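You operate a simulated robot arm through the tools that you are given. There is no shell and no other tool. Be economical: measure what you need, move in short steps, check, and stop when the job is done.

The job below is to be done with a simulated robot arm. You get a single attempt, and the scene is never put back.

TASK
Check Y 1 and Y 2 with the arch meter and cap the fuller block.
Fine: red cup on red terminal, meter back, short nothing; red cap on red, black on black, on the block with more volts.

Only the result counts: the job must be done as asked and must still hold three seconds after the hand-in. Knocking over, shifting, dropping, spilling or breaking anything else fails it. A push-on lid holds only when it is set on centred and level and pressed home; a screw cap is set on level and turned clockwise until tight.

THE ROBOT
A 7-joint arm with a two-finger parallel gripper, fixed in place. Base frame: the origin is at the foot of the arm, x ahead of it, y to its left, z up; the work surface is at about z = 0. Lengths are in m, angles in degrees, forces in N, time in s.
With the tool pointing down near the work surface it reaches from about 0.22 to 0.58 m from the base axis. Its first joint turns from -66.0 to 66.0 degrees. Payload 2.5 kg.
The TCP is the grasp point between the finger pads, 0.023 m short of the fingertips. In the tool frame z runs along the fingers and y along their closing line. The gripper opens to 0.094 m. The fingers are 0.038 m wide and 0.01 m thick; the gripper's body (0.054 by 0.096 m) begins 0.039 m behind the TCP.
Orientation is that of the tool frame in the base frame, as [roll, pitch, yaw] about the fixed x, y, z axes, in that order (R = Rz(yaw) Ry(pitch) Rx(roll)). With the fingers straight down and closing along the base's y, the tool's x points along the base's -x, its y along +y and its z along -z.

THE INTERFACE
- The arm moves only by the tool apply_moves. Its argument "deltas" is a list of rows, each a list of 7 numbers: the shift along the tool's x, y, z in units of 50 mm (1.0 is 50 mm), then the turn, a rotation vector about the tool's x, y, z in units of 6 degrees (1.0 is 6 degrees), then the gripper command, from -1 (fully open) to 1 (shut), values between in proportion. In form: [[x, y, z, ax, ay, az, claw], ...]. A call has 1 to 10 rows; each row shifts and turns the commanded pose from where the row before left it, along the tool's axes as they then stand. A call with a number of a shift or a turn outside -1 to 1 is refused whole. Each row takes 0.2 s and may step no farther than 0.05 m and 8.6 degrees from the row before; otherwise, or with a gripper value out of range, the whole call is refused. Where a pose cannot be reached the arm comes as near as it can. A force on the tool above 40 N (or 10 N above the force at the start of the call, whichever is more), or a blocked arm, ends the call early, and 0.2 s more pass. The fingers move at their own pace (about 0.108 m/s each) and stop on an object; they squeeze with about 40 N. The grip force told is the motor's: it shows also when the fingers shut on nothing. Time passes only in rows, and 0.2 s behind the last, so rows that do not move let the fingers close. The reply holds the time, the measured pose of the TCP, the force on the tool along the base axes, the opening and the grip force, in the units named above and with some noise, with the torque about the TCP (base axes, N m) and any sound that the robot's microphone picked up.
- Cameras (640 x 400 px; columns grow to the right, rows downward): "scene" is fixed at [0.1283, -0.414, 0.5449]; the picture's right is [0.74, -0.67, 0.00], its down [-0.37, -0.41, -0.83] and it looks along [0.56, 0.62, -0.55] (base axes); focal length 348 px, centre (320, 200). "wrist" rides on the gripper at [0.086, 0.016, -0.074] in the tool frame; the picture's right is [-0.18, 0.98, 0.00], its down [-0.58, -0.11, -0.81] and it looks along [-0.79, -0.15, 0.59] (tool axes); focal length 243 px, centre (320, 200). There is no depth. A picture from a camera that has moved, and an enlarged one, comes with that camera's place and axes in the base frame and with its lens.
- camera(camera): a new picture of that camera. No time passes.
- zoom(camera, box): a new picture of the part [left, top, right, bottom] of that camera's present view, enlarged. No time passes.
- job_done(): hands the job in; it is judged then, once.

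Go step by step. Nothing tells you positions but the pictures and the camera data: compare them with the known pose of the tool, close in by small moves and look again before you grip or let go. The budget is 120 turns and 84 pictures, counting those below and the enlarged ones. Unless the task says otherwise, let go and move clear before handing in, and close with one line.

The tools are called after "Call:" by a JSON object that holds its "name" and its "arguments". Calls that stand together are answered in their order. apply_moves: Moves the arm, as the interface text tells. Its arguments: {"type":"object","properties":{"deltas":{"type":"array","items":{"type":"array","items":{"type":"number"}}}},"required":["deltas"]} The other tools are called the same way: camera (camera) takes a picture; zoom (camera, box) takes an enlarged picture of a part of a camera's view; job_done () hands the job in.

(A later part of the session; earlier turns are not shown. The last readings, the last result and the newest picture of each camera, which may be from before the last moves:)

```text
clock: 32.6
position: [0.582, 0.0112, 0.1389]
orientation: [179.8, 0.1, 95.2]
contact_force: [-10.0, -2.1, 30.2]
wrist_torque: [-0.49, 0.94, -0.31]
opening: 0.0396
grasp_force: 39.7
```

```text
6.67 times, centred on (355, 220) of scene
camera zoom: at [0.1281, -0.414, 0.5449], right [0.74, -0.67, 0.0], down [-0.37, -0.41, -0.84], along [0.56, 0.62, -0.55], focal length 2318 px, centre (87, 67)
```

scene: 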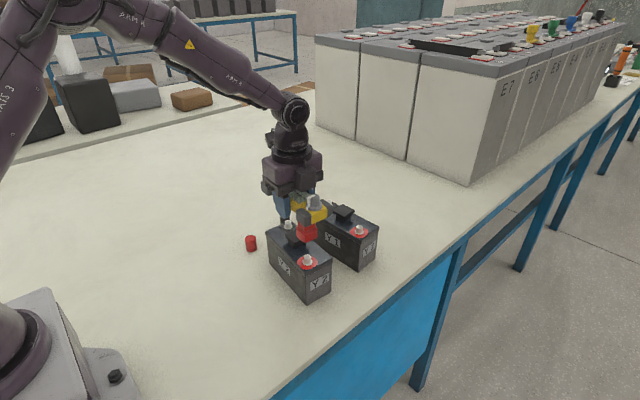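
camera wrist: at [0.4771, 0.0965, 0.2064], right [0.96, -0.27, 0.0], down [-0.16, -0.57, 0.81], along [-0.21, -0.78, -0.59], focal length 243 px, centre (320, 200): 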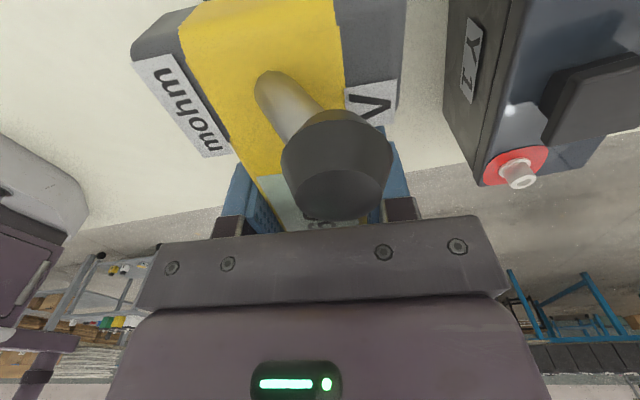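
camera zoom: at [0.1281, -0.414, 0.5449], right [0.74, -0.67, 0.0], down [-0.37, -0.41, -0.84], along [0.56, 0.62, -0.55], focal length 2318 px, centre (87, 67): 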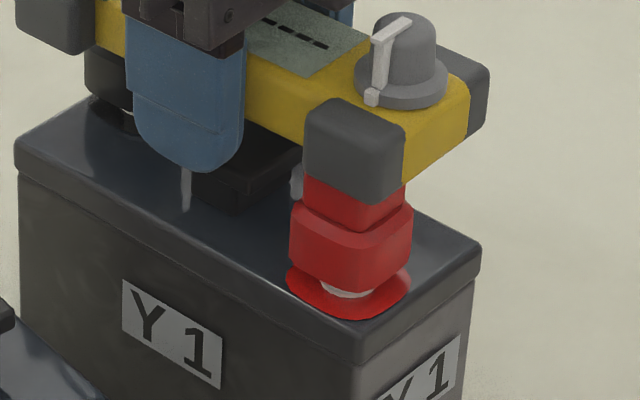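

Blocked on a post rim with a push toward -x, so the meter sits too far in +x. Back up 3 mm, shift 2.5 mm toward -x, retry.

Call:
{"name": "apply_moves", "arguments": {"deltas": [[0, 0, -0.12, 0, 0, 0, 1], [0, -0.04, 0, 0, 0, 0, 1], [0, 0, 0, 0, 0, 0, 1]]}}

Call:
{"name": "apply_moves", "arguments": {"deltas": [[0, 0, 0.05, 0, 0, 0, 1], [0, 0, 0.05, 0, 0, 0, 1], [0, 0, 0, 0, 0, 0, 1]]}}

```text
clock: 33.4
position: [0.5787, 0.0111, 0.1402]
orientation: [-179.9, 0.0, 95.3]
contact_force: [0.4, -2.4, -3.6]
wrist_torque: [-0.17, 0.05, 0.0]
opening: 0.0398
grasp_force: 39.2
```

```text
clock: 34.2
position: [0.5801, 0.0114, 0.1369]
orientation: [-179.9, -0.1, 95.2]
contact_force: [0.5, -1.7, -2.1]
wrist_torque: [-0.08, 0.02, -0.03]
opening: 0.0395
grasp_force: 39.6
```

Call:
{"name": "apply_moves", "arguments": {"deltas": [[-0.02, -0.01, 0.03, 0, 0, 0, 1], [0, 0, 0.03, 0, 0, 0, 1], [0, 0, 0, 0, 0, 0, 1]]}}

Call:
{"name": "zoom", "arguments": {"camera": "scene", "box": [325, 190, 385, 250]}}

```text
clock: 35.0
position: [0.5788, 0.0097, 0.1336]
orientation: [-179.9, 0.0, 95.3]
contact_force: [-0.3, 0.2, -3.2]
wrist_torque: [0.01, -0.01, 0.02]
opening: 0.0399
grasp_force: 40.3
```

```text
6.67 times, centred on (355, 220) of scene
camera zoom: at [0.1283, -0.414, 0.5449], right [0.74, -0.67, 0.0], down [-0.37, -0.41, -0.83], along [0.56, 0.62, -0.55], focal length 2318 px, centre (87, 67)
```

zoom: 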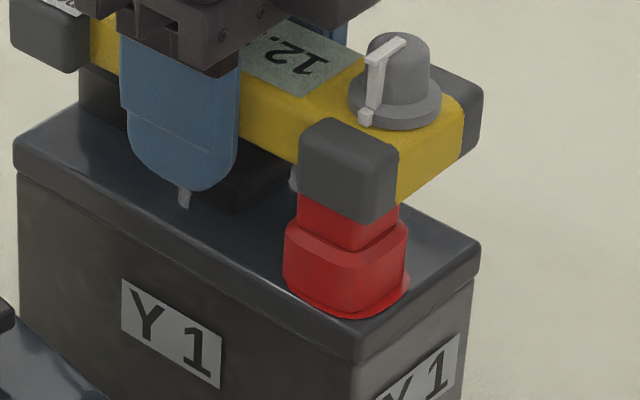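

On Y1, reading has started. A hair lower, then release and read.

Call:
{"name": "apply_moves", "arguments": {"deltas": [[0, 0, 0.015, 0, 0, 0, 1], [0, 0, 0, 0, 0, 0, 0.0], [0, 0, 0, 0, 0, 0, -0.4], [0, 0, 0, 0, 0, 0, -0.4], [0, 0, -0.3, 0, 0, 0, -0.4], [0, 0, -0.8, 0, 0, 0, -0.4], [0, 0, -0.9, 0, 0, 0, -0.4], [0, 0, 0, 0, 0, 0, -0.4]]}}

Call:
{"name": "zoom", "arguments": {"camera": "scene", "box": [315, 180, 385, 250]}}

```text
clock: 36.8
position: [0.5787, 0.0095, 0.2325]
orientation: [180.0, 0.0, 95.2]
contact_force: [-0.2, -0.2, 0.9]
wrist_torque: [0.02, 0.03, 0.01]
opening: 0.0659
grasp_force: 0.1
```

```text
5.71 times, centred on (350, 215) of scene
camera zoom: at [0.1283, -0.414, 0.5449], right [0.74, -0.67, 0.0], down [-0.37, -0.41, -0.83], along [0.56, 0.62, -0.55], focal length 1987 px, centre (149, 114)
```

zoom: 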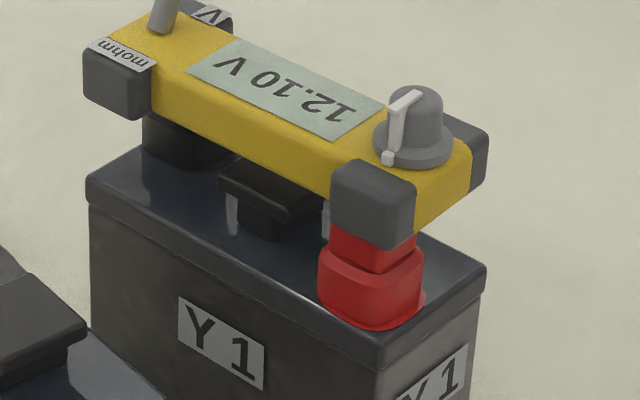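

Y1 reads 12.10 V, so Y2 (12.60 V) is the fuller one. Re-gripping the meter and lifting off to take it home.

Call:
{"name": "apply_moves", "arguments": {"deltas": [[0, 0, 0.9, 0, 0, 0, -0.4], [0, 0, 0.8, 0, 0, 0, -0.4], [0, 0, 0.3, 0, 0, 0, -0.4], [0, 0, 0, 0, 0, 0, -0.4], [0, 0, 0, 0, 0, 0, 0.1], [0, 0, 0, 0, 0, 0, 1], [0, 0, 0, 0, 0, 0, 1], [0, 0, 0, 0, 0, 0, 1]]}}

Call:
{"name": "apply_moves", "arguments": {"deltas": [[0, 0, -0.05, 0, 0, 0, 1], [0, 0, -0.15, 0, 0, 0, 1], [0, 0, -0.3, 0, 0, 0, 1], [0, 0, -0.4, 0, 0, 0, 1], [0, 0, -0.35, 0, 0, 0, 1], [0, 0, 0, 0, 0, 0, 1]]}}

Call:
{"name": "camera", "arguments": {"camera": "scene"}}

```text
clock: 38.6
position: [0.5788, 0.0101, 0.1319]
orientation: [180.0, 0.0, 95.2]
contact_force: [3.3, -0.5, -0.2]
wrist_torque: [0.07, -0.03, -0.08]
opening: 0.0396
grasp_force: 39.7
```

```text
clock: 40.0
position: [0.5794, 0.0101, 0.1962]
orientation: [180.0, 0.0, 95.2]
contact_force: [-0.3, 0.9, -3.0]
wrist_torque: [0.03, 0.01, -0.04]
opening: 0.0397
grasp_force: 39.9
```

```text
38 pictures are left
```

scene: 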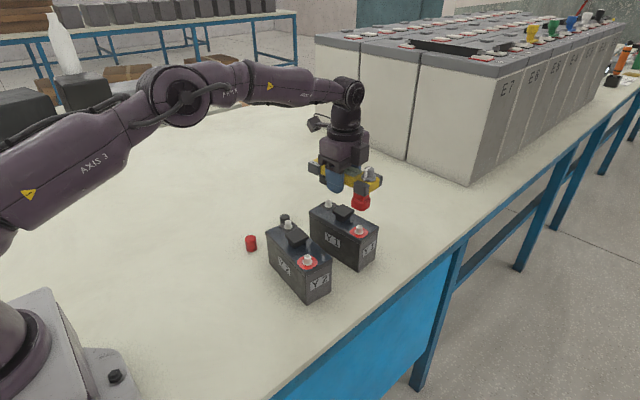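

Call:
{"name": "apply_moves", "arguments": {"deltas": [[0, 0, 0, 0, 0, 0.567, 1], [0.05, -0.6, 0, 0, 0, 0, 1], [0.056, -0.85, 0, 0, 0, 0, 1], [0.058, -0.9, 0, 0, 0, 0, 1], [0.058, -0.9, 0, 0, 0, 0, 1], [0.058, -0.9, 0, 0, 0, 0, 1], [0.058, -0.86, 0, 0, 0, 0, 1], [0, 0, 0, 0, 0, 0, 1], [0, 0, 0.9, 0, 0, 0, 1], [0, 0, 0.9, 0, 0, 0, 1]]}}

```text
clock: 42.2
position: [0.3267, 0.0195, 0.1046]
orientation: [180.0, 0.0, 91.9]
contact_force: [0.3, -0.3, -2.7]
wrist_torque: [-0.02, -0.01, 0.0]
opening: 0.0395
grasp_force: 39.3
```

Call:
{"name": "apply_moves", "arguments": {"deltas": [[0, 0.02, 0.6, 0, 0, 0, 1], [0, 0, 0.5, 0, 0, 0, 1], [0, 0, 0.13, 0, 0, 0, 1], [0, 0, 0, 0, 0, 0, 1]]}}

Call:
{"name": "apply_moves", "arguments": {"deltas": [[0, 0, 0.04, 0, 0, 0, 1], [0, 0, 0, 0, 0, 0, 1]]}}

Call:
{"name": "zoom", "arguments": {"camera": "scene", "box": [200, 240, 290, 340]}}

```text
clock: 43.2
position: [0.3288, 0.0199, 0.0438]
orientation: [-180.0, -0.1, 91.9]
contact_force: [0.1, 0.0, -4.1]
wrist_torque: [-0.01, 0.0, 0.02]
opening: 0.0398
grasp_force: 39.5
```

```text
clock: 43.8
position: [0.3289, 0.0191, 0.0414]
orientation: [-179.9, 0.0, 91.9]
contact_force: [-0.1, 0.3, -2.5]
wrist_torque: [0.02, 0.02, -0.02]
opening: 0.0396
grasp_force: 40.4
```

```text
4.00 times, centred on (245, 290) of scene
camera zoom: at [0.1283, -0.414, 0.5449], right [0.74, -0.67, 0.0], down [-0.37, -0.41, -0.83], along [0.56, 0.62, -0.55], focal length 1391 px, centre (620, -160)
```

zoom: 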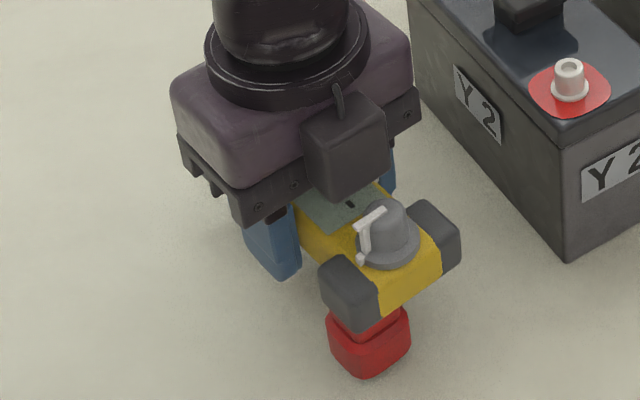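

Call:
{"name": "apply_moves", "arguments": {"deltas": [[0, -0.02, 0.03, 0, 0, 0, 1], [0, 0, 0.02, 0, 0, 0, 1], [0, 0, 0, 0, 0, 0, 1]]}}

```text
clock: 44.6
position: [0.3284, 0.0198, 0.0392]
orientation: [180.0, 0.1, 91.9]
contact_force: [-0.2, 0.3, -3.9]
wrist_torque: [0.0, -0.03, 0.0]
opening: 0.0396
grasp_force: 40.1
```

Call:
{"name": "apply_moves", "arguments": {"deltas": [[0, 0, 0.03, 0, 0, 0, 1], [0, 0, 0, 0, 0, 0, 1]]}}

Call:
{"name": "apply_moves", "arguments": {"deltas": [[0, 0, 0.015, 0, 0, 0, 1], [0, 0, 0, 0, 0, 0, 1]]}}

Call:
{"name": "zoom", "arguments": {"camera": "scene", "box": [200, 240, 290, 340]}}

```text
clock: 45.2
position: [0.3287, 0.0189, 0.0361]
orientation: [179.9, 0.0, 91.7]
contact_force: [-0.3, 0.7, -4.3]
wrist_torque: [0.0, 0.0, -0.01]
opening: 0.0398
grasp_force: 39.9
```

```text
clock: 45.8
position: [0.3277, 0.0199, 0.0371]
orientation: [180.0, 0.0, 91.9]
contact_force: [-0.5, -0.4, 2.2]
wrist_torque: [0.39, 0.06, -0.03]
opening: 0.0395
grasp_force: 39.8
```

```text
4.00 times, centred on (245, 290) of scene
camera zoom: at [0.1283, -0.414, 0.5449], right [0.74, -0.67, 0.0], down [-0.37, -0.41, -0.83], along [0.56, 0.62, -0.55], focal length 1391 px, centre (620, -160)
```

zoom: 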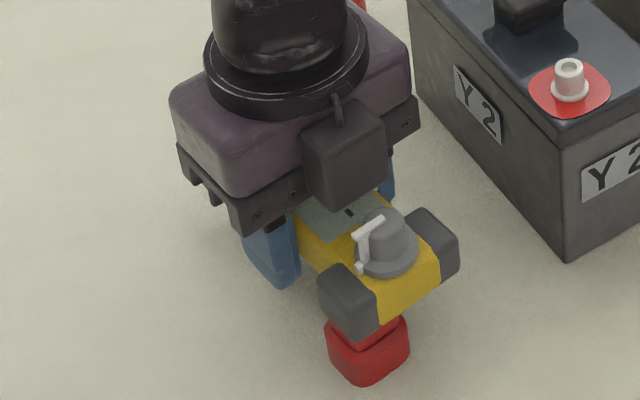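

The meter is back on its spot. Release, rise and go to the red cap near (0.426, 0.153).

Call:
{"name": "apply_moves", "arguments": {"deltas": [[0, 0, 0, 0, 0, 0, 0], [0, 0, 0, 0, 0, 0, -1], [0, 0, 0, 0, 0, 0, -1], [0, 0, -0.5, 0, 0, 0, -1], [0, 0, -0.9, 0, 0, 0, -1], [0, 0, -0.9, 0, 0, 0, -1], [0, 0, -0.4, 0, 0, 0, -1], [0, 0, 0, 0, 0, 0, -1]]}}

Call:
{"name": "apply_moves", "arguments": {"deltas": [[0.7, 0.5, 0, 0, 0, 0, -1], [0.7, 0.5, 0, 0, 0, 0, -1], [0.7, 0.5, 0, 0, 0, 0, -1], [0.7, 0.4, 0, 0, 0, 0, -1], [0.4, 0.1, 0, 0, 0, 0, -1], [0, 0, 0, 0, 0, 0, -1]]}}

Call:
{"name": "camera", "arguments": {"camera": "wrist"}}

Call:
{"name": "zoom", "arguments": {"camera": "scene", "box": [200, 200, 380, 340]}}

```text
clock: 47.6
position: [0.3283, 0.0191, 0.1715]
orientation: [179.9, 0.0, 91.8]
contact_force: [0.0, 0.6, 0.4]
wrist_torque: [-0.03, -0.01, 0.0]
opening: 0.0939
grasp_force: 0.0
```

```text
clock: 49.0
position: [0.4225, 0.1825, 0.1725]
orientation: [179.9, -0.1, 91.9]
contact_force: [-0.5, -0.2, -0.2]
wrist_torque: [0.03, 0.02, 0.02]
opening: 0.0942
grasp_force: 0.1
```

```text
35 pictures are left
camera wrist: at [0.4358, 0.2691, 0.2462], right [0.99, -0.15, 0.0], down [-0.09, -0.58, 0.81], along [-0.12, -0.8, -0.59], focal length 243 px, centre (320, 200)
```

wrist: 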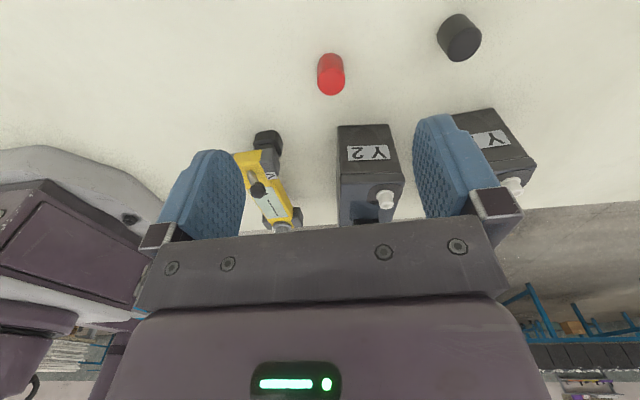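

```text
2.86 times, centred on (290, 270) of scene
camera zoom: at [0.1283, -0.414, 0.5449], right [0.74, -0.67, 0.0], down [-0.37, -0.41, -0.83], along [0.56, 0.62, -0.55], focal length 994 px, centre (406, 0)
```

zoom: 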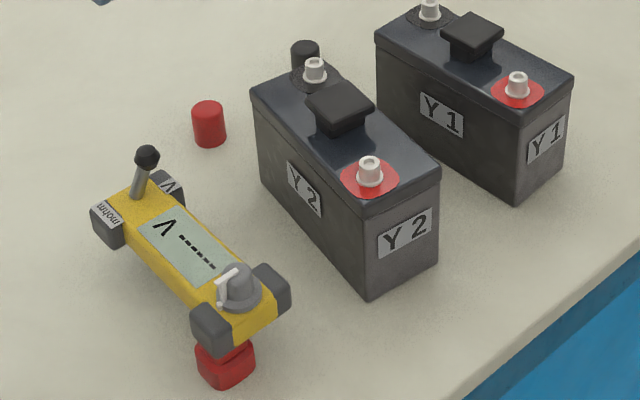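

Call:
{"name": "zoom", "arguments": {"camera": "wrist", "box": [290, 30, 370, 110]}}

Call:
{"name": "zoom", "arguments": {"camera": "scene", "box": [230, 205, 310, 265]}}

```text
5.00 times, centred on (330, 70) of wrist
camera zoom: at [0.4358, 0.2691, 0.2462], right [0.99, -0.15, 0.0], down [-0.09, -0.58, 0.81], along [-0.12, -0.8, -0.59], focal length 1213 px, centre (270, 850)
```

zoom: 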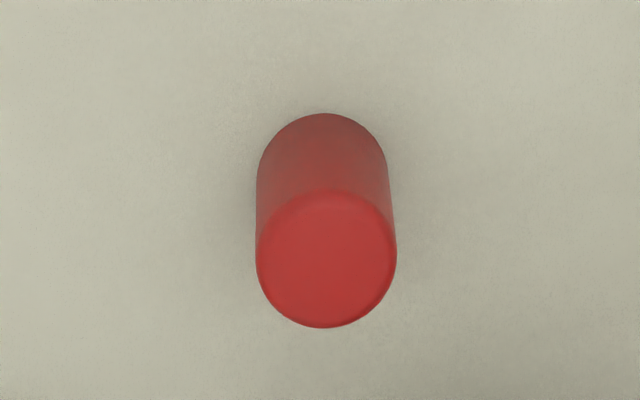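

```text
6.67 times, centred on (270, 235) of scene
camera zoom: at [0.1283, -0.414, 0.5449], right [0.74, -0.67, 0.0], down [-0.37, -0.41, -0.83], along [0.56, 0.62, -0.55], focal length 2318 px, centre (653, -33)
```

zoom: 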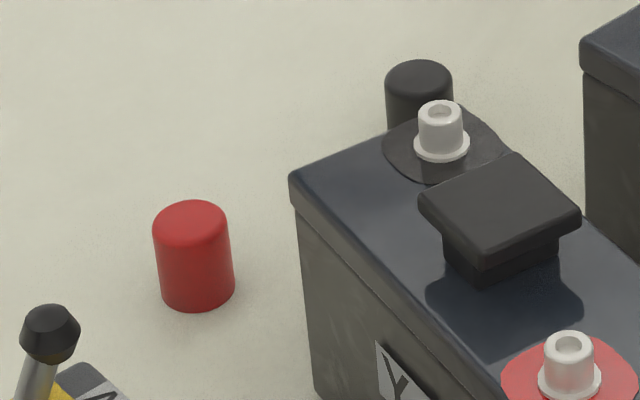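

Red cap: base centre about (0.4285, 0.155), 25 mm across, 30 mm high. Going down on it.

Call:
{"name": "apply_moves", "arguments": {"deltas": [[-0.548, 0.102, 0, 0, 0, 0, -1], [0, 0, 0.8, 0, 0, 0, -1], [0, 0, 0.8, 0, 0, 0, -1], [0, 0, 0.8, 0, 0, 0, -1], [0, 0, 0.4, 0, 0, 0, -1], [0, 0, 0.07, 0, 0, 0, -1], [0, 0, 0, 0, 0, 0, -1]]}}

Call:
{"name": "zoom", "arguments": {"camera": "scene", "box": [220, 195, 300, 255]}}

Call:
{"name": "camera", "arguments": {"camera": "wrist"}}

```text
clock: 50.6
position: [0.429, 0.1542, 0.0277]
orientation: [-180.0, 0.0, 91.8]
contact_force: [0.4, -0.6, -0.2]
wrist_torque: [0.0, 0.0, -0.02]
opening: 0.0938
grasp_force: 0.0
```

```text
6.67 times, centred on (260, 225) of scene
camera zoom: at [0.1283, -0.414, 0.5449], right [0.74, -0.67, 0.0], down [-0.37, -0.41, -0.83], along [0.56, 0.62, -0.55], focal length 2318 px, centre (720, 33)
```

zoom: 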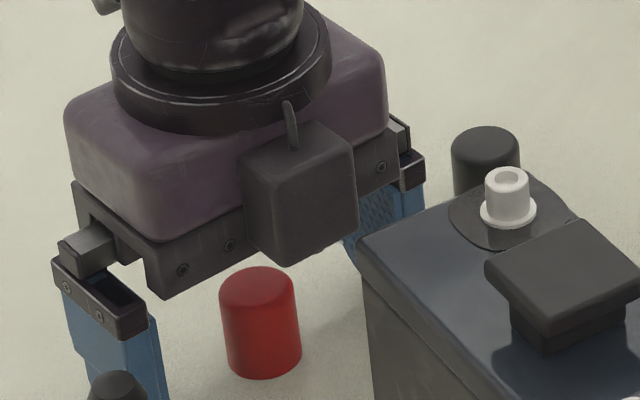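

```text
30 pictures are left
camera wrist: at [0.4418, 0.2413, 0.1019], right [0.99, -0.15, 0.0], down [-0.09, -0.58, 0.81], along [-0.12, -0.8, -0.59], focal length 243 px, centre (320, 200)
```

wrist: 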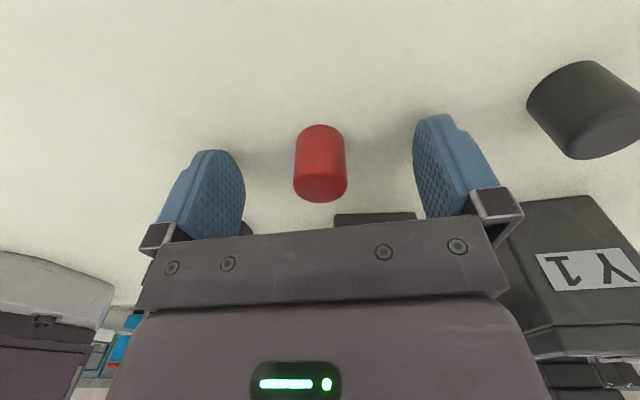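

Call:
{"name": "apply_moves", "arguments": {"deltas": [[-0.02, 0, 0, 0, 0, 0, 0], [0, 0, 0, 0, 0, 0, 0.4], [0, 0, 0, 0, 0, 0, 1], [0, 0, 0, 0, 0, 0, 1], [0, 0, 0, 0, 0, 0, 1]]}}

Call:
{"name": "apply_moves", "arguments": {"deltas": [[0, 0, -0.1, 0, 0, 0, 1], [0, 0, -0.5, 0, 0, 0, 1], [0, 0, -0.9, 0, 0, 0, 1], [0, 0, -0.9, 0, 0, 0, 1], [0, 0, 0, 0, 0, 0, 1]]}}

Call:
{"name": "zoom", "arguments": {"camera": "scene", "box": [220, 150, 300, 210]}}

Call:
{"name": "camera", "arguments": {"camera": "wrist"}}

```text
clock: 51.8
position: [0.429, 0.1542, 0.0288]
orientation: [180.0, 0.0, 92.0]
contact_force: [-0.2, -0.3, 0.0]
wrist_torque: [0.04, 0.01, 0.01]
opening: 0.0264
grasp_force: 39.8
```

```text
clock: 53.0
position: [0.4292, 0.1526, 0.1491]
orientation: [-179.9, 0.1, 91.9]
contact_force: [-0.3, 0.0, 0.3]
wrist_torque: [0.01, -0.01, 0.0]
opening: 0.0263
grasp_force: 40.2
```

```text
6.67 times, centred on (260, 180) of scene
camera zoom: at [0.1283, -0.414, 0.5449], right [0.74, -0.67, 0.0], down [-0.37, -0.41, -0.83], along [0.56, 0.62, -0.55], focal length 2318 px, centre (720, 333)
```

zoom: 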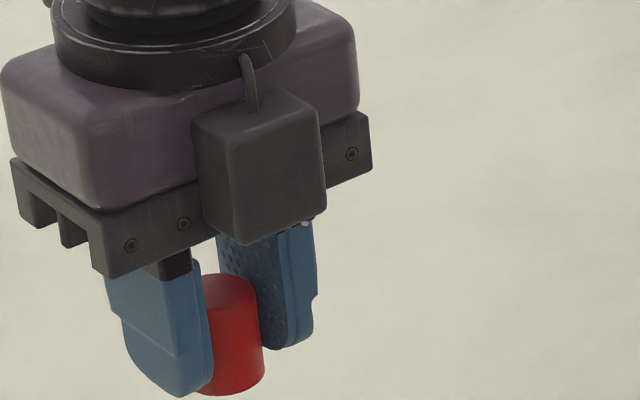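

```text
28 pictures are left
camera wrist: at [0.4415, 0.2399, 0.2233], right [0.99, -0.15, 0.0], down [-0.09, -0.58, 0.81], along [-0.12, -0.8, -0.59], focal length 243 px, centre (320, 200)
```

wrist: 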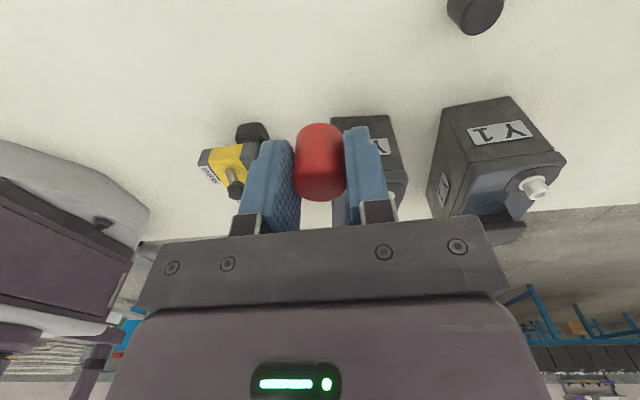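

Cap held square. Carrying it over the red post of Y2.

Call:
{"name": "apply_moves", "arguments": {"deltas": [[0, 0, -0.3, 0, 0, 0, 1], [-0.6, 0, 0, 0, 0, 0, 1], [-0.8, 0, 0, 0, 0, 0, 1], [-0.8, 0, 0, 0, 0, 0, 1], [-0.8, 0, 0, 0, 0, 0, 1], [-0.6, 0, 0, 0, 0, 0, 1], [-0.31, -0.03, 0, 0, 0, 0, 1], [0, 0, 0.4, 0, 0, 0, 1], [0, 0, 0, 0, 0, 0, 1]]}}

Call:
{"name": "zoom", "arguments": {"camera": "scene", "box": [280, 210, 340, 280]}}

```text
clock: 55.0
position: [0.4337, -0.0415, 0.1443]
orientation: [179.9, 0.0, 91.9]
contact_force: [0.0, -0.2, -0.3]
wrist_torque: [0.0, -0.01, -0.02]
opening: 0.0262
grasp_force: 39.9
```

```text
5.71 times, centred on (310, 245) of scene
camera zoom: at [0.1283, -0.414, 0.5449], right [0.74, -0.67, 0.0], down [-0.37, -0.41, -0.83], along [0.56, 0.62, -0.55], focal length 1987 px, centre (377, -57)
```

zoom: 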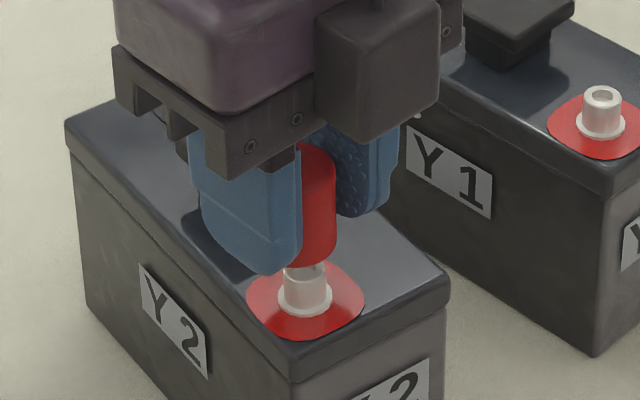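

The cap needs about 4 mm in +x. Adjusting and lowering slightly for another look.

Call:
{"name": "apply_moves", "arguments": {"deltas": [[0, 0.08, 0, 0, 0, 0, 1], [0, 0, 0.1, 0, 0, 0, 1], [0, 0, 0, 0, 0, 0, 1]]}}

Call:
{"name": "zoom", "arguments": {"camera": "scene", "box": [290, 230, 330, 270]}}

```text
clock: 55.8
position: [0.4369, -0.0406, 0.139]
orientation: [180.0, 0.0, 91.8]
contact_force: [0.0, -0.7, -0.3]
wrist_torque: [0.01, -0.02, -0.04]
opening: 0.0263
grasp_force: 40.2
```

```text
10.00 times, centred on (310, 250) of scene
camera zoom: at [0.1283, -0.414, 0.5449], right [0.74, -0.67, 0.0], down [-0.37, -0.41, -0.83], along [0.56, 0.62, -0.55], focal length 3478 px, centre (420, -300)
```

zoom: 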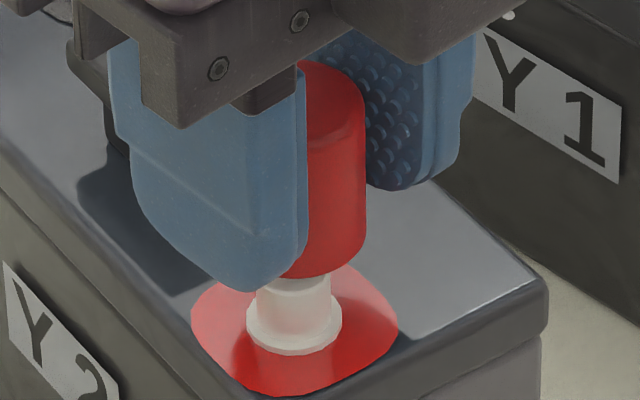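

Call:
{"name": "apply_moves", "arguments": {"deltas": [[0, 0, 0.1, 0, 0, 0, 1], [0, 0, 0.06, 0, 0, 0, 1], [0, 0, 0, 0, 0, 0, 1]]}}

Call:
{"name": "zoom", "arguments": {"camera": "scene", "box": [290, 230, 330, 270]}}

```text
clock: 56.6
position: [0.4388, -0.0418, 0.1329]
orientation: [179.6, 0.1, 91.7]
contact_force: [-4.8, 0.1, 33.1]
wrist_torque: [-0.21, 0.4, -0.04]
opening: 0.0264
grasp_force: 40.4
```

```text
10.00 times, centred on (310, 250) of scene
camera zoom: at [0.1281, -0.414, 0.5449], right [0.74, -0.67, 0.0], down [-0.37, -0.41, -0.84], along [0.56, 0.62, -0.55], focal length 3478 px, centre (420, -300)
```

zoom: 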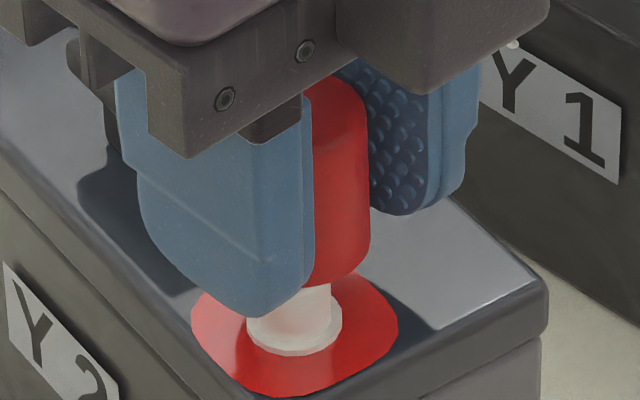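

Contact torque and picture both say the post is about 7 mm nearer the scene camera (−x, −y). Backing up, shifting, and looking again.

Call:
{"name": "apply_moves", "arguments": {"deltas": [[0, 0, -0.2, 0, 0, 0, 1], [-0.097, -0.103, 0, 0, 0, 0, 1], [0, 0, 0, 0, 0, 0, 1]]}}

Call:
{"name": "zoom", "arguments": {"camera": "scene", "box": [290, 230, 330, 270]}}

```text
clock: 57.4
position: [0.4322, -0.0468, 0.1406]
orientation: [-179.9, 0.1, 91.7]
contact_force: [0.6, -0.3, -0.3]
wrist_torque: [0.02, -0.01, 0.01]
opening: 0.0261
grasp_force: 39.9
```

```text
10.00 times, centred on (310, 250) of scene
camera zoom: at [0.1283, -0.414, 0.5449], right [0.74, -0.67, 0.0], down [-0.37, -0.41, -0.83], along [0.56, 0.62, -0.55], focal length 3478 px, centre (420, -300)
```

zoom: 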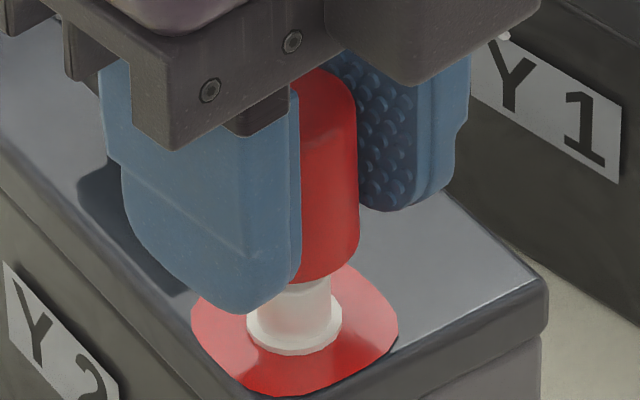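

Call:
{"name": "apply_moves", "arguments": {"deltas": [[-0.014, 0.016, 0.1, 0, 0, 0, 1], [0, 0, 0.06, 0, 0, 0, 1], [0, 0, 0, 0, 0, 0, 1]]}}

Call:
{"name": "apply_moves", "arguments": {"deltas": [[0, 0, 0.04, 0, 0, 0, 1], [0, 0, 0, 0, 0, 0, 1]]}}

Call:
{"name": "zoom", "arguments": {"camera": "scene", "box": [290, 230, 330, 270]}}

```text
clock: 58.2
position: [0.4331, -0.0461, 0.1319]
orientation: [-180.0, 0.0, 91.8]
contact_force: [0.8, -0.2, 0.3]
wrist_torque: [0.02, 0.0, 0.01]
opening: 0.0262
grasp_force: 39.6
```

```text
clock: 58.8
position: [0.4332, -0.0468, 0.1318]
orientation: [-180.0, 0.1, 91.8]
contact_force: [-0.3, 0.2, -0.5]
wrist_torque: [0.01, -0.02, -0.04]
opening: 0.0263
grasp_force: 39.6
```

```text
10.00 times, centred on (310, 250) of scene
camera zoom: at [0.1283, -0.414, 0.5449], right [0.74, -0.67, 0.0], down [-0.37, -0.41, -0.83], along [0.56, 0.62, -0.55], focal length 3478 px, centre (420, -300)
```

zoom: 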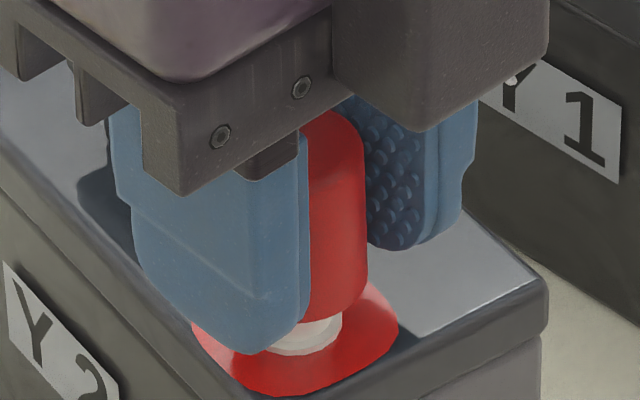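

No resistance this time; the post is entering the cap. Continuing down.

Call:
{"name": "apply_moves", "arguments": {"deltas": [[0, 0, 0.05, 0, 0, 0, 1], [0, 0, 0.05, 0, 0, 0, 1], [0, 0, 0, 0, 0, 0, 1]]}}

Call:
{"name": "zoom", "arguments": {"camera": "scene", "box": [290, 230, 330, 270]}}

```text
clock: 59.6
position: [0.4333, -0.047, 0.1247]
orientation: [180.0, 0.0, 91.9]
contact_force: [-0.3, -0.4, 0.0]
wrist_torque: [0.0, 0.0, 0.01]
opening: 0.0261
grasp_force: 40.7
```

```text
10.00 times, centred on (310, 250) of scene
camera zoom: at [0.1283, -0.414, 0.5449], right [0.74, -0.67, 0.0], down [-0.37, -0.41, -0.83], along [0.56, 0.62, -0.55], focal length 3478 px, centre (420, -300)
```

zoom: 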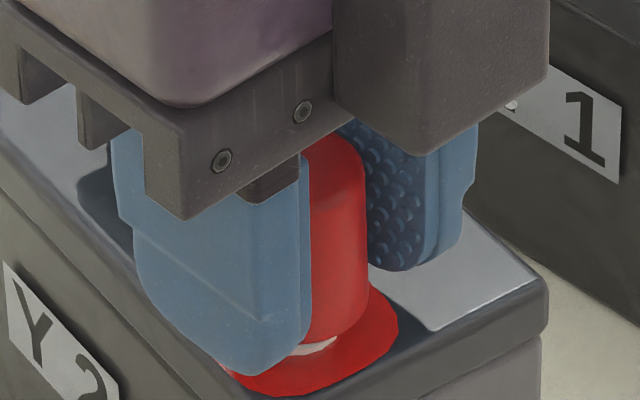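

Call:
{"name": "apply_moves", "arguments": {"deltas": [[0, 0, 0.05, 0, 0, 0, 1], [0, 0, 0, 0, 0, 0, 1]]}}

Call:
{"name": "apply_moves", "arguments": {"deltas": [[0, 0, 0.04, 0, 0, 0, 1], [0, 0, 0, 0, 0, 0, 1]]}}

Call:
{"name": "zoom", "arguments": {"camera": "scene", "box": [290, 230, 330, 270]}}

```text
clock: 60.2
position: [0.4338, -0.0471, 0.1219]
orientation: [180.0, 0.0, 91.9]
contact_force: [1.0, 0.8, 1.7]
wrist_torque: [0.03, 0.0, 0.02]
opening: 0.0262
grasp_force: 39.4
```

```text
clock: 60.8
position: [0.4331, -0.0481, 0.1203]
orientation: [-179.9, 0.0, 91.9]
contact_force: [0.0, 0.6, 4.0]
wrist_torque: [-0.03, 0.02, -0.03]
opening: 0.0262
grasp_force: 40.2
```

```text
10.00 times, centred on (310, 250) of scene
camera zoom: at [0.1283, -0.414, 0.5449], right [0.74, -0.67, 0.0], down [-0.37, -0.41, -0.83], along [0.56, 0.62, -0.55], focal length 3478 px, centre (420, -300)
```

zoom: 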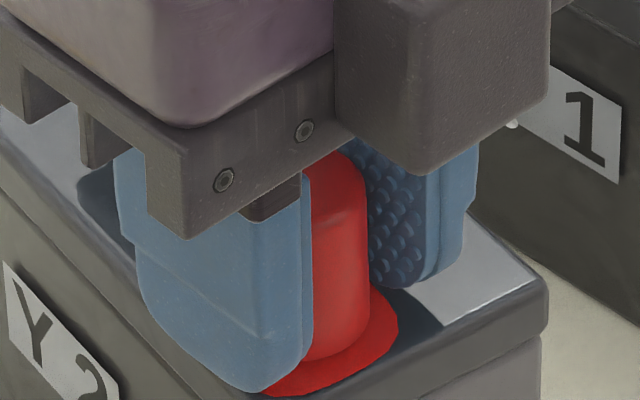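

Call:
{"name": "apply_moves", "arguments": {"deltas": [[0, 0, 0.04, 0, 0, 0, 1], [0, 0, 0, 0, 0, 0, 1]]}}

```text
clock: 61.4
position: [0.4334, -0.0483, 0.1195]
orientation: [179.9, 0.0, 91.8]
contact_force: [-7.5, 0.6, 28.0]
wrist_torque: [0.0, 0.32, 0.11]
opening: 0.0262
grasp_force: 40.0
```

28 N reached. Releasing, then I'll look and press it home from above with closed fingers.

Call:
{"name": "apply_moves", "arguments": {"deltas": [[0, 0, -0.03, 0, 0, 0, 1], [0, 0, 0, 0, 0, 0, 0.2], [0, 0, 0, 0, 0, 0, 0.0], [0, 0, 0, 0, 0, 0, 0.0], [0, 0, -0.5, 0, 0, 0, 0.0], [0, 0, -0.7, 0, 0, 0, 0.0], [0, 0, -0.6, 0, 0, 0, 0.0], [0, 0, 0, 0, 0, 0, 1], [0, 0, 0, 0, 0, 0, 1], [0, 0, 0, 0, 0, 0, 1]]}}

Call:
{"name": "zoom", "arguments": {"camera": "scene", "box": [270, 200, 350, 280]}}

```text
clock: 63.6
position: [0.4351, -0.0464, 0.21]
orientation: [180.0, 0.1, 92.0]
contact_force: [-0.4, 0.0, 0.0]
wrist_torque: [-0.01, 0.04, 0.0]
opening: 0.0
grasp_force: 39.8
```

```text
5.00 times, centred on (310, 240) of scene
camera zoom: at [0.1283, -0.414, 0.5449], right [0.74, -0.67, 0.0], down [-0.37, -0.41, -0.83], along [0.56, 0.62, -0.55], focal length 1739 px, centre (370, 0)
```

zoom: 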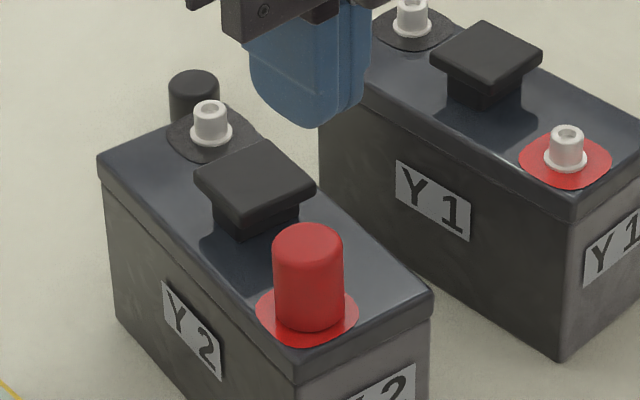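

Cap is on centred and looks level. Pressing from above with the closed fingertips.

Call:
{"name": "apply_moves", "arguments": {"deltas": [[-0.02, -0.02, 0.5, 0, 0, 0, 1], [0, 0, 0.5, 0, 0, 0, 1], [0, 0, 0.12, 0, 0, 0, 1], [0, 0, 0, 0, 0, 0, 1]]}}

Call:
{"name": "apply_moves", "arguments": {"deltas": [[0, 0, 0.04, 0, 0, 0, 1], [0, 0, 0.04, 0, 0, 0, 1], [0, 0, 0.04, 0, 0, 0, 1], [0, 0, 0.04, 0, 0, 0, 1]]}}

```text
clock: 64.6
position: [0.4333, -0.0478, 0.1542]
orientation: [179.9, 0.0, 91.8]
contact_force: [-0.1, 0.2, -0.2]
wrist_torque: [0.03, -0.03, -0.02]
opening: 0.0
grasp_force: 40.0
```

```text
clock: 65.6
position: [0.4332, -0.0469, 0.1505]
orientation: [179.9, -0.2, 91.9]
contact_force: [-4.6, 1.3, 7.7]
wrist_torque: [-0.08, 0.11, 0.01]
opening: 0.0001
grasp_force: 40.8
stopped in row 4: the force on the tool passed its limit at 45 N (the readings are from after the stop); the commanded pose is now the measured one
```

Call:
{"name": "apply_moves", "arguments": {"deltas": [[0, 0, 0.03, 0, 0, 0, 1], [0, 0, 0.03, 0, 0, 0, 1], [0, 0, 0.03, 0, 0, 0, 1]]}}

Call:
{"name": "apply_moves", "arguments": {"deltas": [[0, 0, -0.3, 0, 0, 0, 1], [0, 0, -0.8, 0, 0, 0, 1], [0, 0, -0.2, 0, 0, 0, 1], [0, 0, 0, 0, 0, 0, 1]]}}

Call:
{"name": "zoom", "arguments": {"camera": "scene", "box": [280, 220, 340, 280]}}

```text
clock: 66.2
position: [0.4334, -0.0481, 0.1512]
orientation: [179.7, -0.1, 91.8]
contact_force: [-2.8, 1.1, 8.0]
wrist_torque: [-0.06, 0.05, -0.03]
opening: 0.0
grasp_force: 40.0
stopped in row 2: the force on the tool passed its limit at 44 N (the readings are from after the stop); the commanded pose is now the measured one
```

```text
clock: 67.2
position: [0.434, -0.0476, 0.2157]
orientation: [179.8, -0.1, 91.8]
contact_force: [-0.5, 0.2, -0.3]
wrist_torque: [-0.02, -0.03, 0.0]
opening: 0.0
grasp_force: 39.9
```

```text
6.67 times, centred on (310, 250) of scene
camera zoom: at [0.1283, -0.414, 0.5449], right [0.74, -0.67, 0.0], down [-0.37, -0.41, -0.83], along [0.56, 0.62, -0.55], focal length 2318 px, centre (387, -133)
```

zoom: 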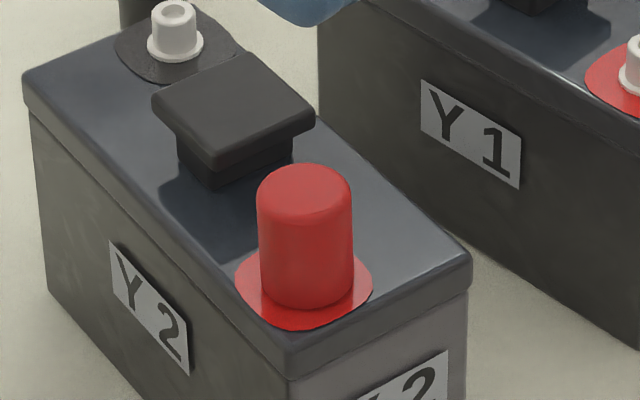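

Red cap is down and did not move under 45 N, so it is home. Now to the black cap near (0.537, 0.169).

Call:
{"name": "apply_moves", "arguments": {"deltas": [[0.8, 0.37, 0, 0, 0, 0, -1], [0.8, 0.37, 0, 0, 0, 0, -1], [0.8, 0.37, 0, 0, 0, 0, -1], [0.8, 0.37, 0, 0, 0, 0, -1], [0.8, 0.37, 0, 0, 0, 0, -1], [0.8, 0.37, 0, 0, 0, 0, -1], [0, 0, 0.8, 0, 0, 0, -1], [0, 0, 0, 0, 0, 0, -1]]}}

Call:
{"name": "zoom", "arguments": {"camera": "wrist", "box": [250, 0, 410, 120]}}

```text
clock: 69.0
position: [0.5372, 0.1963, 0.1755]
orientation: [179.8, -0.1, 91.8]
contact_force: [-0.3, -0.4, -0.1]
wrist_torque: [-0.02, 0.04, -0.01]
opening: 0.094
grasp_force: 0.1
```

```text
3.33 times, centred on (330, 60) of wrist
camera zoom: at [0.5507, 0.2829, 0.249], right [0.99, -0.15, 0.0], down [-0.09, -0.59, 0.81], along [-0.12, -0.8, -0.59], focal length 809 px, centre (287, 667)
```

zoom: 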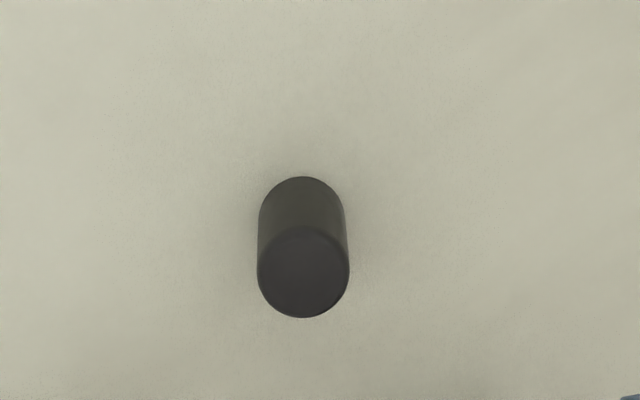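

Call:
{"name": "apply_moves", "arguments": {"deltas": [[-0.558, -0.01, 0, 0, 0, 0, -1], [0, 0, 0.8, 0, 0, 0, -1], [0, 0, 0.8, 0, 0, 0, -1], [0, 0, 0.8, 0, 0, 0, -1], [0, 0, 0.4, 0, 0, 0, -1], [0, 0, 0.12, 0, 0, 0, -1], [0, 0, 0, 0, 0, 0, -1]]}}

Call:
{"name": "camera", "arguments": {"camera": "wrist"}}

```text
clock: 70.6
position: [0.5396, 0.1677, 0.0293]
orientation: [179.7, -0.1, 91.7]
contact_force: [0.5, -0.6, 0.6]
wrist_torque: [0.02, -0.02, -0.05]
opening: 0.0942
grasp_force: 0.1
```

```text
17 pictures are left
camera wrist: at [0.5514, 0.2545, 0.1041], right [0.99, -0.15, 0.0], down [-0.09, -0.59, 0.8], along [-0.12, -0.8, -0.59], focal length 243 px, centre (320, 200)
```

wrist: 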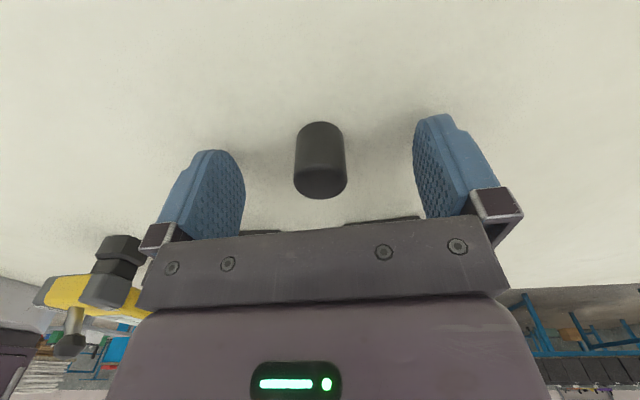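

Call:
{"name": "apply_moves", "arguments": {"deltas": [[0.034, -0.02, 0, 0, 0, 0, -1], [0, 0, 0, 0, 0, 0, 0], [0, 0, 0, 0, 0, 0, 0.4], [0, 0, 0, 0, 0, 0, 1], [0, 0, 0, 0, 0, 0, 1], [0, 0, 0, 0, 0, 0, 1]]}}

Call:
{"name": "apply_moves", "arguments": {"deltas": [[0, 0, -0.1, 0, 0, 0, 1], [0, 0, -0.5, 0, 0, 0, 1], [0, 0, -0.9, 0, 0, 0, 1], [0, 0, -0.9, 0, 0, 0, 1], [0, 0, -0.4, 0, 0, 0, 1], [0, 0, 0, 0, 0, 0, 1]]}}

```text
clock: 72.0
position: [0.5365, 0.1691, 0.0308]
orientation: [179.7, -0.1, 91.8]
contact_force: [0.1, 0.6, 0.6]
wrist_torque: [-0.01, 0.03, -0.02]
opening: 0.026
grasp_force: 40.0
```

```text
clock: 73.4
position: [0.536, 0.1694, 0.1696]
orientation: [179.7, -0.1, 91.8]
contact_force: [-0.2, 0.7, -1.5]
wrist_torque: [0.01, 0.01, 0.01]
opening: 0.0259
grasp_force: 39.8
```

Call:
{"name": "apply_moves", "arguments": {"deltas": [[-0.535, -0.342, 0, 0, 0, 0, 1], [-0.535, -0.342, 0, 0, 0, 0, 1], [-0.535, -0.342, 0, 0, 0, 0, 1], [-0.535, -0.342, 0, 0, 0, 0, 1], [0, 0, 0.4, 0, 0, 0, 1], [0, 0, 0, 0, 0, 0, 1]]}}

Call:
{"name": "zoom", "arguments": {"camera": "scene", "box": [270, 200, 310, 240]}}

```text
clock: 74.8
position: [0.4715, 0.0613, 0.1486]
orientation: [179.7, -0.2, 91.8]
contact_force: [-0.2, -0.7, -1.2]
wrist_torque: [0.01, 0.01, 0.0]
opening: 0.0261
grasp_force: 39.9
```

```text
10.00 times, centred on (290, 220) of scene
camera zoom: at [0.1283, -0.414, 0.5449], right [0.74, -0.67, 0.0], down [-0.37, -0.41, -0.83], along [0.56, 0.62, -0.55], focal length 3478 px, centre (620, 0)
```

zoom: 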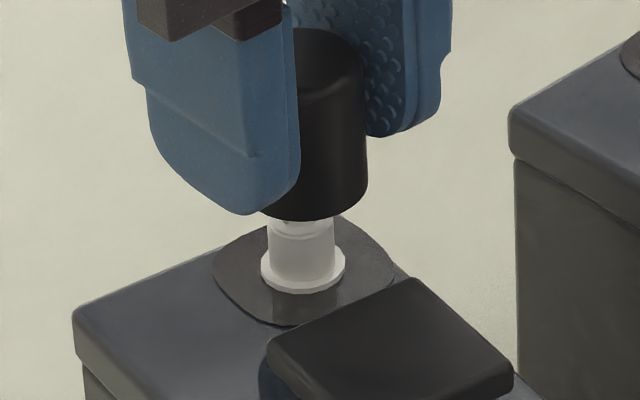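

Call:
{"name": "apply_moves", "arguments": {"deltas": [[0.043, 0.027, 0.1, 0, 0, 0, 1], [0, 0, 0.06, 0, 0, 0, 1], [0, 0, 0, 0, 0, 0, 1]]}}

Call:
{"name": "zoom", "arguments": {"camera": "scene", "box": [270, 200, 310, 240]}}

```text
clock: 75.6
position: [0.472, 0.0618, 0.1407]
orientation: [179.8, -0.2, 91.9]
contact_force: [0.1, -0.8, 0.0]
wrist_torque: [-0.02, -0.02, 0.02]
opening: 0.0262
grasp_force: 40.3
```

```text
10.00 times, centred on (290, 220) of scene
camera zoom: at [0.1283, -0.414, 0.5449], right [0.74, -0.67, 0.0], down [-0.37, -0.41, -0.83], along [0.56, 0.62, -0.55], focal length 3478 px, centre (620, 0)
```

zoom: 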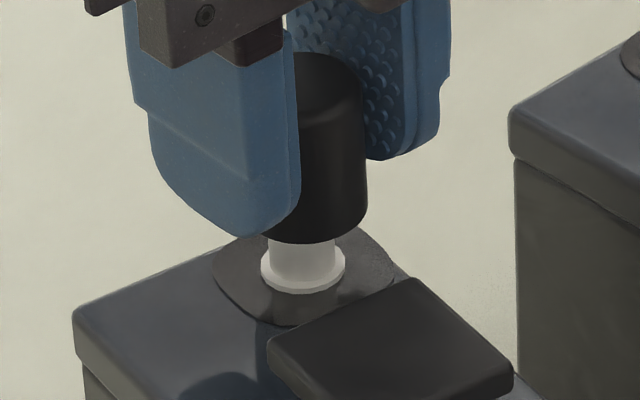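

Call:
{"name": "apply_moves", "arguments": {"deltas": [[0.018, 0.0, 0.06, 0, 0, 0, 1], [0, 0, 0.04, 0, 0, 0, 1], [0, 0, 0, 0, 0, 0, 1]]}}

```text
clock: 76.4
position: [0.4729, 0.0622, 0.1362]
orientation: [179.7, -0.1, 91.9]
contact_force: [-0.1, -0.5, 0.0]
wrist_torque: [0.01, -0.03, -0.02]
opening: 0.0261
grasp_force: 40.4
```

Call:
{"name": "apply_moves", "arguments": {"deltas": [[0, 0, 0.04, 0, 0, 0, 1], [0, 0, 0.02, 0, 0, 0, 1], [0, 0, 0, 0, 0, 0, 1]]}}

Call:
{"name": "zoom", "arguments": {"camera": "scene", "box": [270, 200, 310, 240]}}

```text
clock: 77.2
position: [0.4733, 0.063, 0.1334]
orientation: [179.6, -0.1, 92.0]
contact_force: [0.5, 0.0, -0.4]
wrist_torque: [0.0, 0.01, 0.0]
opening: 0.0259
grasp_force: 39.9
```

```text
10.00 times, centred on (290, 220) of scene
camera zoom: at [0.1283, -0.414, 0.5449], right [0.74, -0.67, 0.0], down [-0.37, -0.41, -0.83], along [0.56, 0.62, -0.55], focal length 3478 px, centre (620, 0)
```

zoom: 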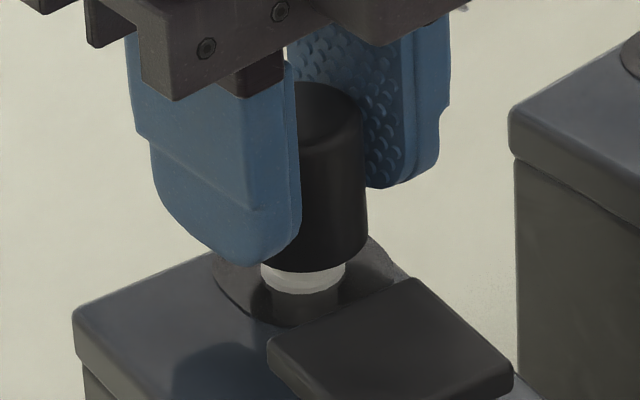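

Call:
{"name": "apply_moves", "arguments": {"deltas": [[0, 0, 0.04, 0, 0.05, 0, 1], [0, 0, 0.03, 0, 0, 0, 1], [0, 0, 0, 0, 0, 0, 1]]}}

Call:
{"name": "apply_moves", "arguments": {"deltas": [[0, 0, 0.03, 0, 0, 0, 1], [0, 0, 0, 0, 0, 0, 1]]}}

Call:
{"name": "apply_moves", "arguments": {"deltas": [[0, 0, 0.03, 0, 0, 0, 1], [0, 0, 0, 0, 0, 0, 1]]}}

```text
clock: 78.0
position: [0.4728, 0.063, 0.1299]
orientation: [179.7, -0.4, 91.8]
contact_force: [0.6, -0.6, 1.2]
wrist_torque: [-0.02, 0.02, -0.02]
opening: 0.0259
grasp_force: 40.6
```

```text
clock: 78.6
position: [0.4725, 0.0631, 0.1273]
orientation: [179.7, -0.5, 91.9]
contact_force: [-0.7, -0.3, 1.9]
wrist_torque: [0.02, -0.01, 0.03]
opening: 0.0259
grasp_force: 39.8
```

```text
clock: 79.2
position: [0.4733, 0.0626, 0.1267]
orientation: [179.7, -0.4, 91.9]
contact_force: [-0.5, 0.5, 3.2]
wrist_torque: [-0.02, 0.01, 0.05]
opening: 0.0258
grasp_force: 39.8
```

Call:
{"name": "apply_moves", "arguments": {"deltas": [[0, 0, 0, 0.05, -0.07, 0, 1], [0, 0, 0.03, 0, 0, 0, 1], [0, 0, 0, 0, 0, 0, 1]]}}

```text
clock: 80.0
position: [0.4736, 0.0627, 0.1257]
orientation: [180.0, -0.1, 91.8]
contact_force: [0.0, -0.8, 6.6]
wrist_torque: [0.0, 0.14, 0.25]
opening: 0.0255
grasp_force: 40.2
```

Call:
{"name": "apply_moves", "arguments": {"deltas": [[0, 0, 0.03, 0, 0, 0, 1], [0, 0, 0, 0, 0, 0, 1]]}}

Call:
{"name": "apply_moves", "arguments": {"deltas": [[0, 0, 0.03, 0, 0, 0, 1], [0, 0, 0, 0, 0, 0, 1]]}}

Call:
{"name": "zoom", "arguments": {"camera": "scene", "box": [270, 200, 310, 240]}}

```text
clock: 80.6
position: [0.4744, 0.0628, 0.1249]
orientation: [179.9, 0.0, 91.9]
contact_force: [-10.1, 1.1, 33.8]
wrist_torque: [-0.1, 0.33, 0.22]
opening: 0.0256
grasp_force: 39.5
```

```text
clock: 81.2
position: [0.4732, 0.0632, 0.1239]
orientation: [179.9, 0.0, 91.9]
contact_force: [-8.1, 1.5, 34.7]
wrist_torque: [-0.01, 0.36, 0.19]
opening: 0.0257
grasp_force: 39.4
```

```text
10.00 times, centred on (290, 220) of scene
camera zoom: at [0.1281, -0.414, 0.5449], right [0.74, -0.67, 0.0], down [-0.37, -0.41, -0.84], along [0.56, 0.62, -0.55], focal length 3478 px, centre (620, 0)
```

zoom: 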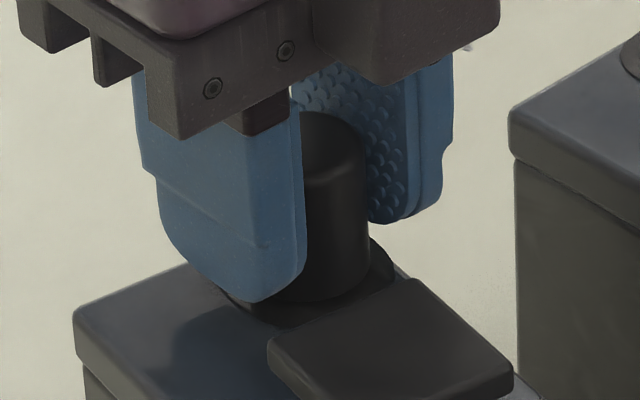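

Black cap is down over the flange. Releasing, rising, then pressing from above.

Call:
{"name": "apply_moves", "arguments": {"deltas": [[0, 0, -0.04, 0, 0, 0, 1], [0, 0, 0, 0, 0, 0, 0.2], [0, 0, 0, 0, 0, 0, 0.0], [0, 0, 0, 0, 0, 0, 0.0], [0, 0, -0.5, 0, 0, 0, 0.0], [0, 0, -0.7, 0, 0, 0, 0.0], [0, 0, -0.3, 0, 0, 0, 0.0], [0, 0, 0, 0, 0, 0, 1], [0, 0, 0, 0, 0, 0, 1], [0, 0, 0, 0, 0, 0, 1]]}}

Call:
{"name": "zoom", "arguments": {"camera": "scene", "box": [270, 200, 330, 260]}}

```text
clock: 83.4
position: [0.4731, 0.0627, 0.2011]
orientation: [179.9, 0.0, 91.8]
contact_force: [-0.2, 0.4, 0.3]
wrist_torque: [-0.02, 0.0, 0.0]
opening: 0.0
grasp_force: 40.0
```

```text
6.67 times, centred on (300, 230) of scene
camera zoom: at [0.1283, -0.414, 0.5449], right [0.74, -0.67, 0.0], down [-0.37, -0.41, -0.83], along [0.56, 0.62, -0.55], focal length 2318 px, centre (453, 0)
```

zoom: 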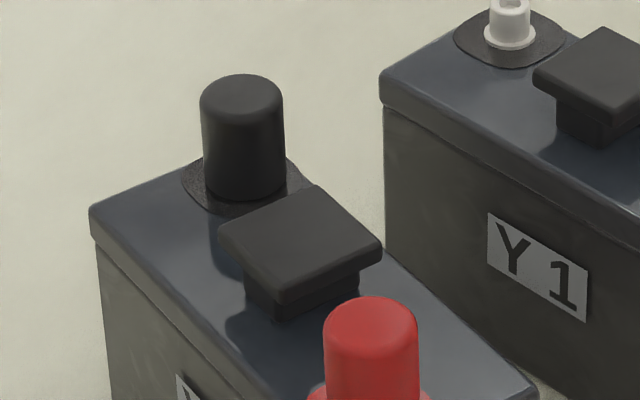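

Call:
{"name": "apply_moves", "arguments": {"deltas": [[0, 0, 0.5, 0, 0, 0, 1], [0, 0, 0.4, 0, 0, 0, 1], [0, 0, 0.04, 0, 0, 0, 1], [0, 0, 0, 0, 0, 0, 1]]}}

Call:
{"name": "apply_moves", "arguments": {"deltas": [[0, 0, 0.03, 0, 0, 0, 1], [0, 0, 0.03, 0, 0, 0, 1], [0, 0, 0.03, 0, 0, 0, 1], [0, 0, 0.03, 0, 0, 0, 1], [0, 0, 0.03, 0, 0, 0, 1]]}}

Call:
{"name": "apply_moves", "arguments": {"deltas": [[0, 0, 0.03, 0, 0, 0, 1], [0, 0, 0.03, 0, 0, 0, 1], [0, 0, 0.03, 0, 0, 0, 1]]}}

```text
clock: 84.4
position: [0.4741, 0.0644, 0.1525]
orientation: [-179.9, 0.0, 91.8]
contact_force: [-0.4, 0.0, 0.4]
wrist_torque: [0.0, 0.01, -0.03]
opening: 0.0001
grasp_force: 40.1
```

```text
clock: 85.5
position: [0.475, 0.0622, 0.1504]
orientation: [179.6, 0.0, 91.9]
contact_force: [-5.1, 0.2, 7.5]
wrist_torque: [0.02, 0.11, -0.03]
opening: 0.0001
grasp_force: 39.8
stopped in row 5: the force on the tool passed its limit at 43 N (the readings are from after the stop); the commanded pose is now the measured one
```

```text
clock: 86.2
position: [0.477, 0.0621, 0.1504]
orientation: [179.0, -0.1, 91.9]
contact_force: [-4.2, -0.4, 7.1]
wrist_torque: [0.02, 0.11, 0.0]
opening: 0.0
grasp_force: 39.6
stopped in row 3: the force on the tool passed its limit at 43 N (the readings are from after the stop); the commanded pose is now the measured one
```

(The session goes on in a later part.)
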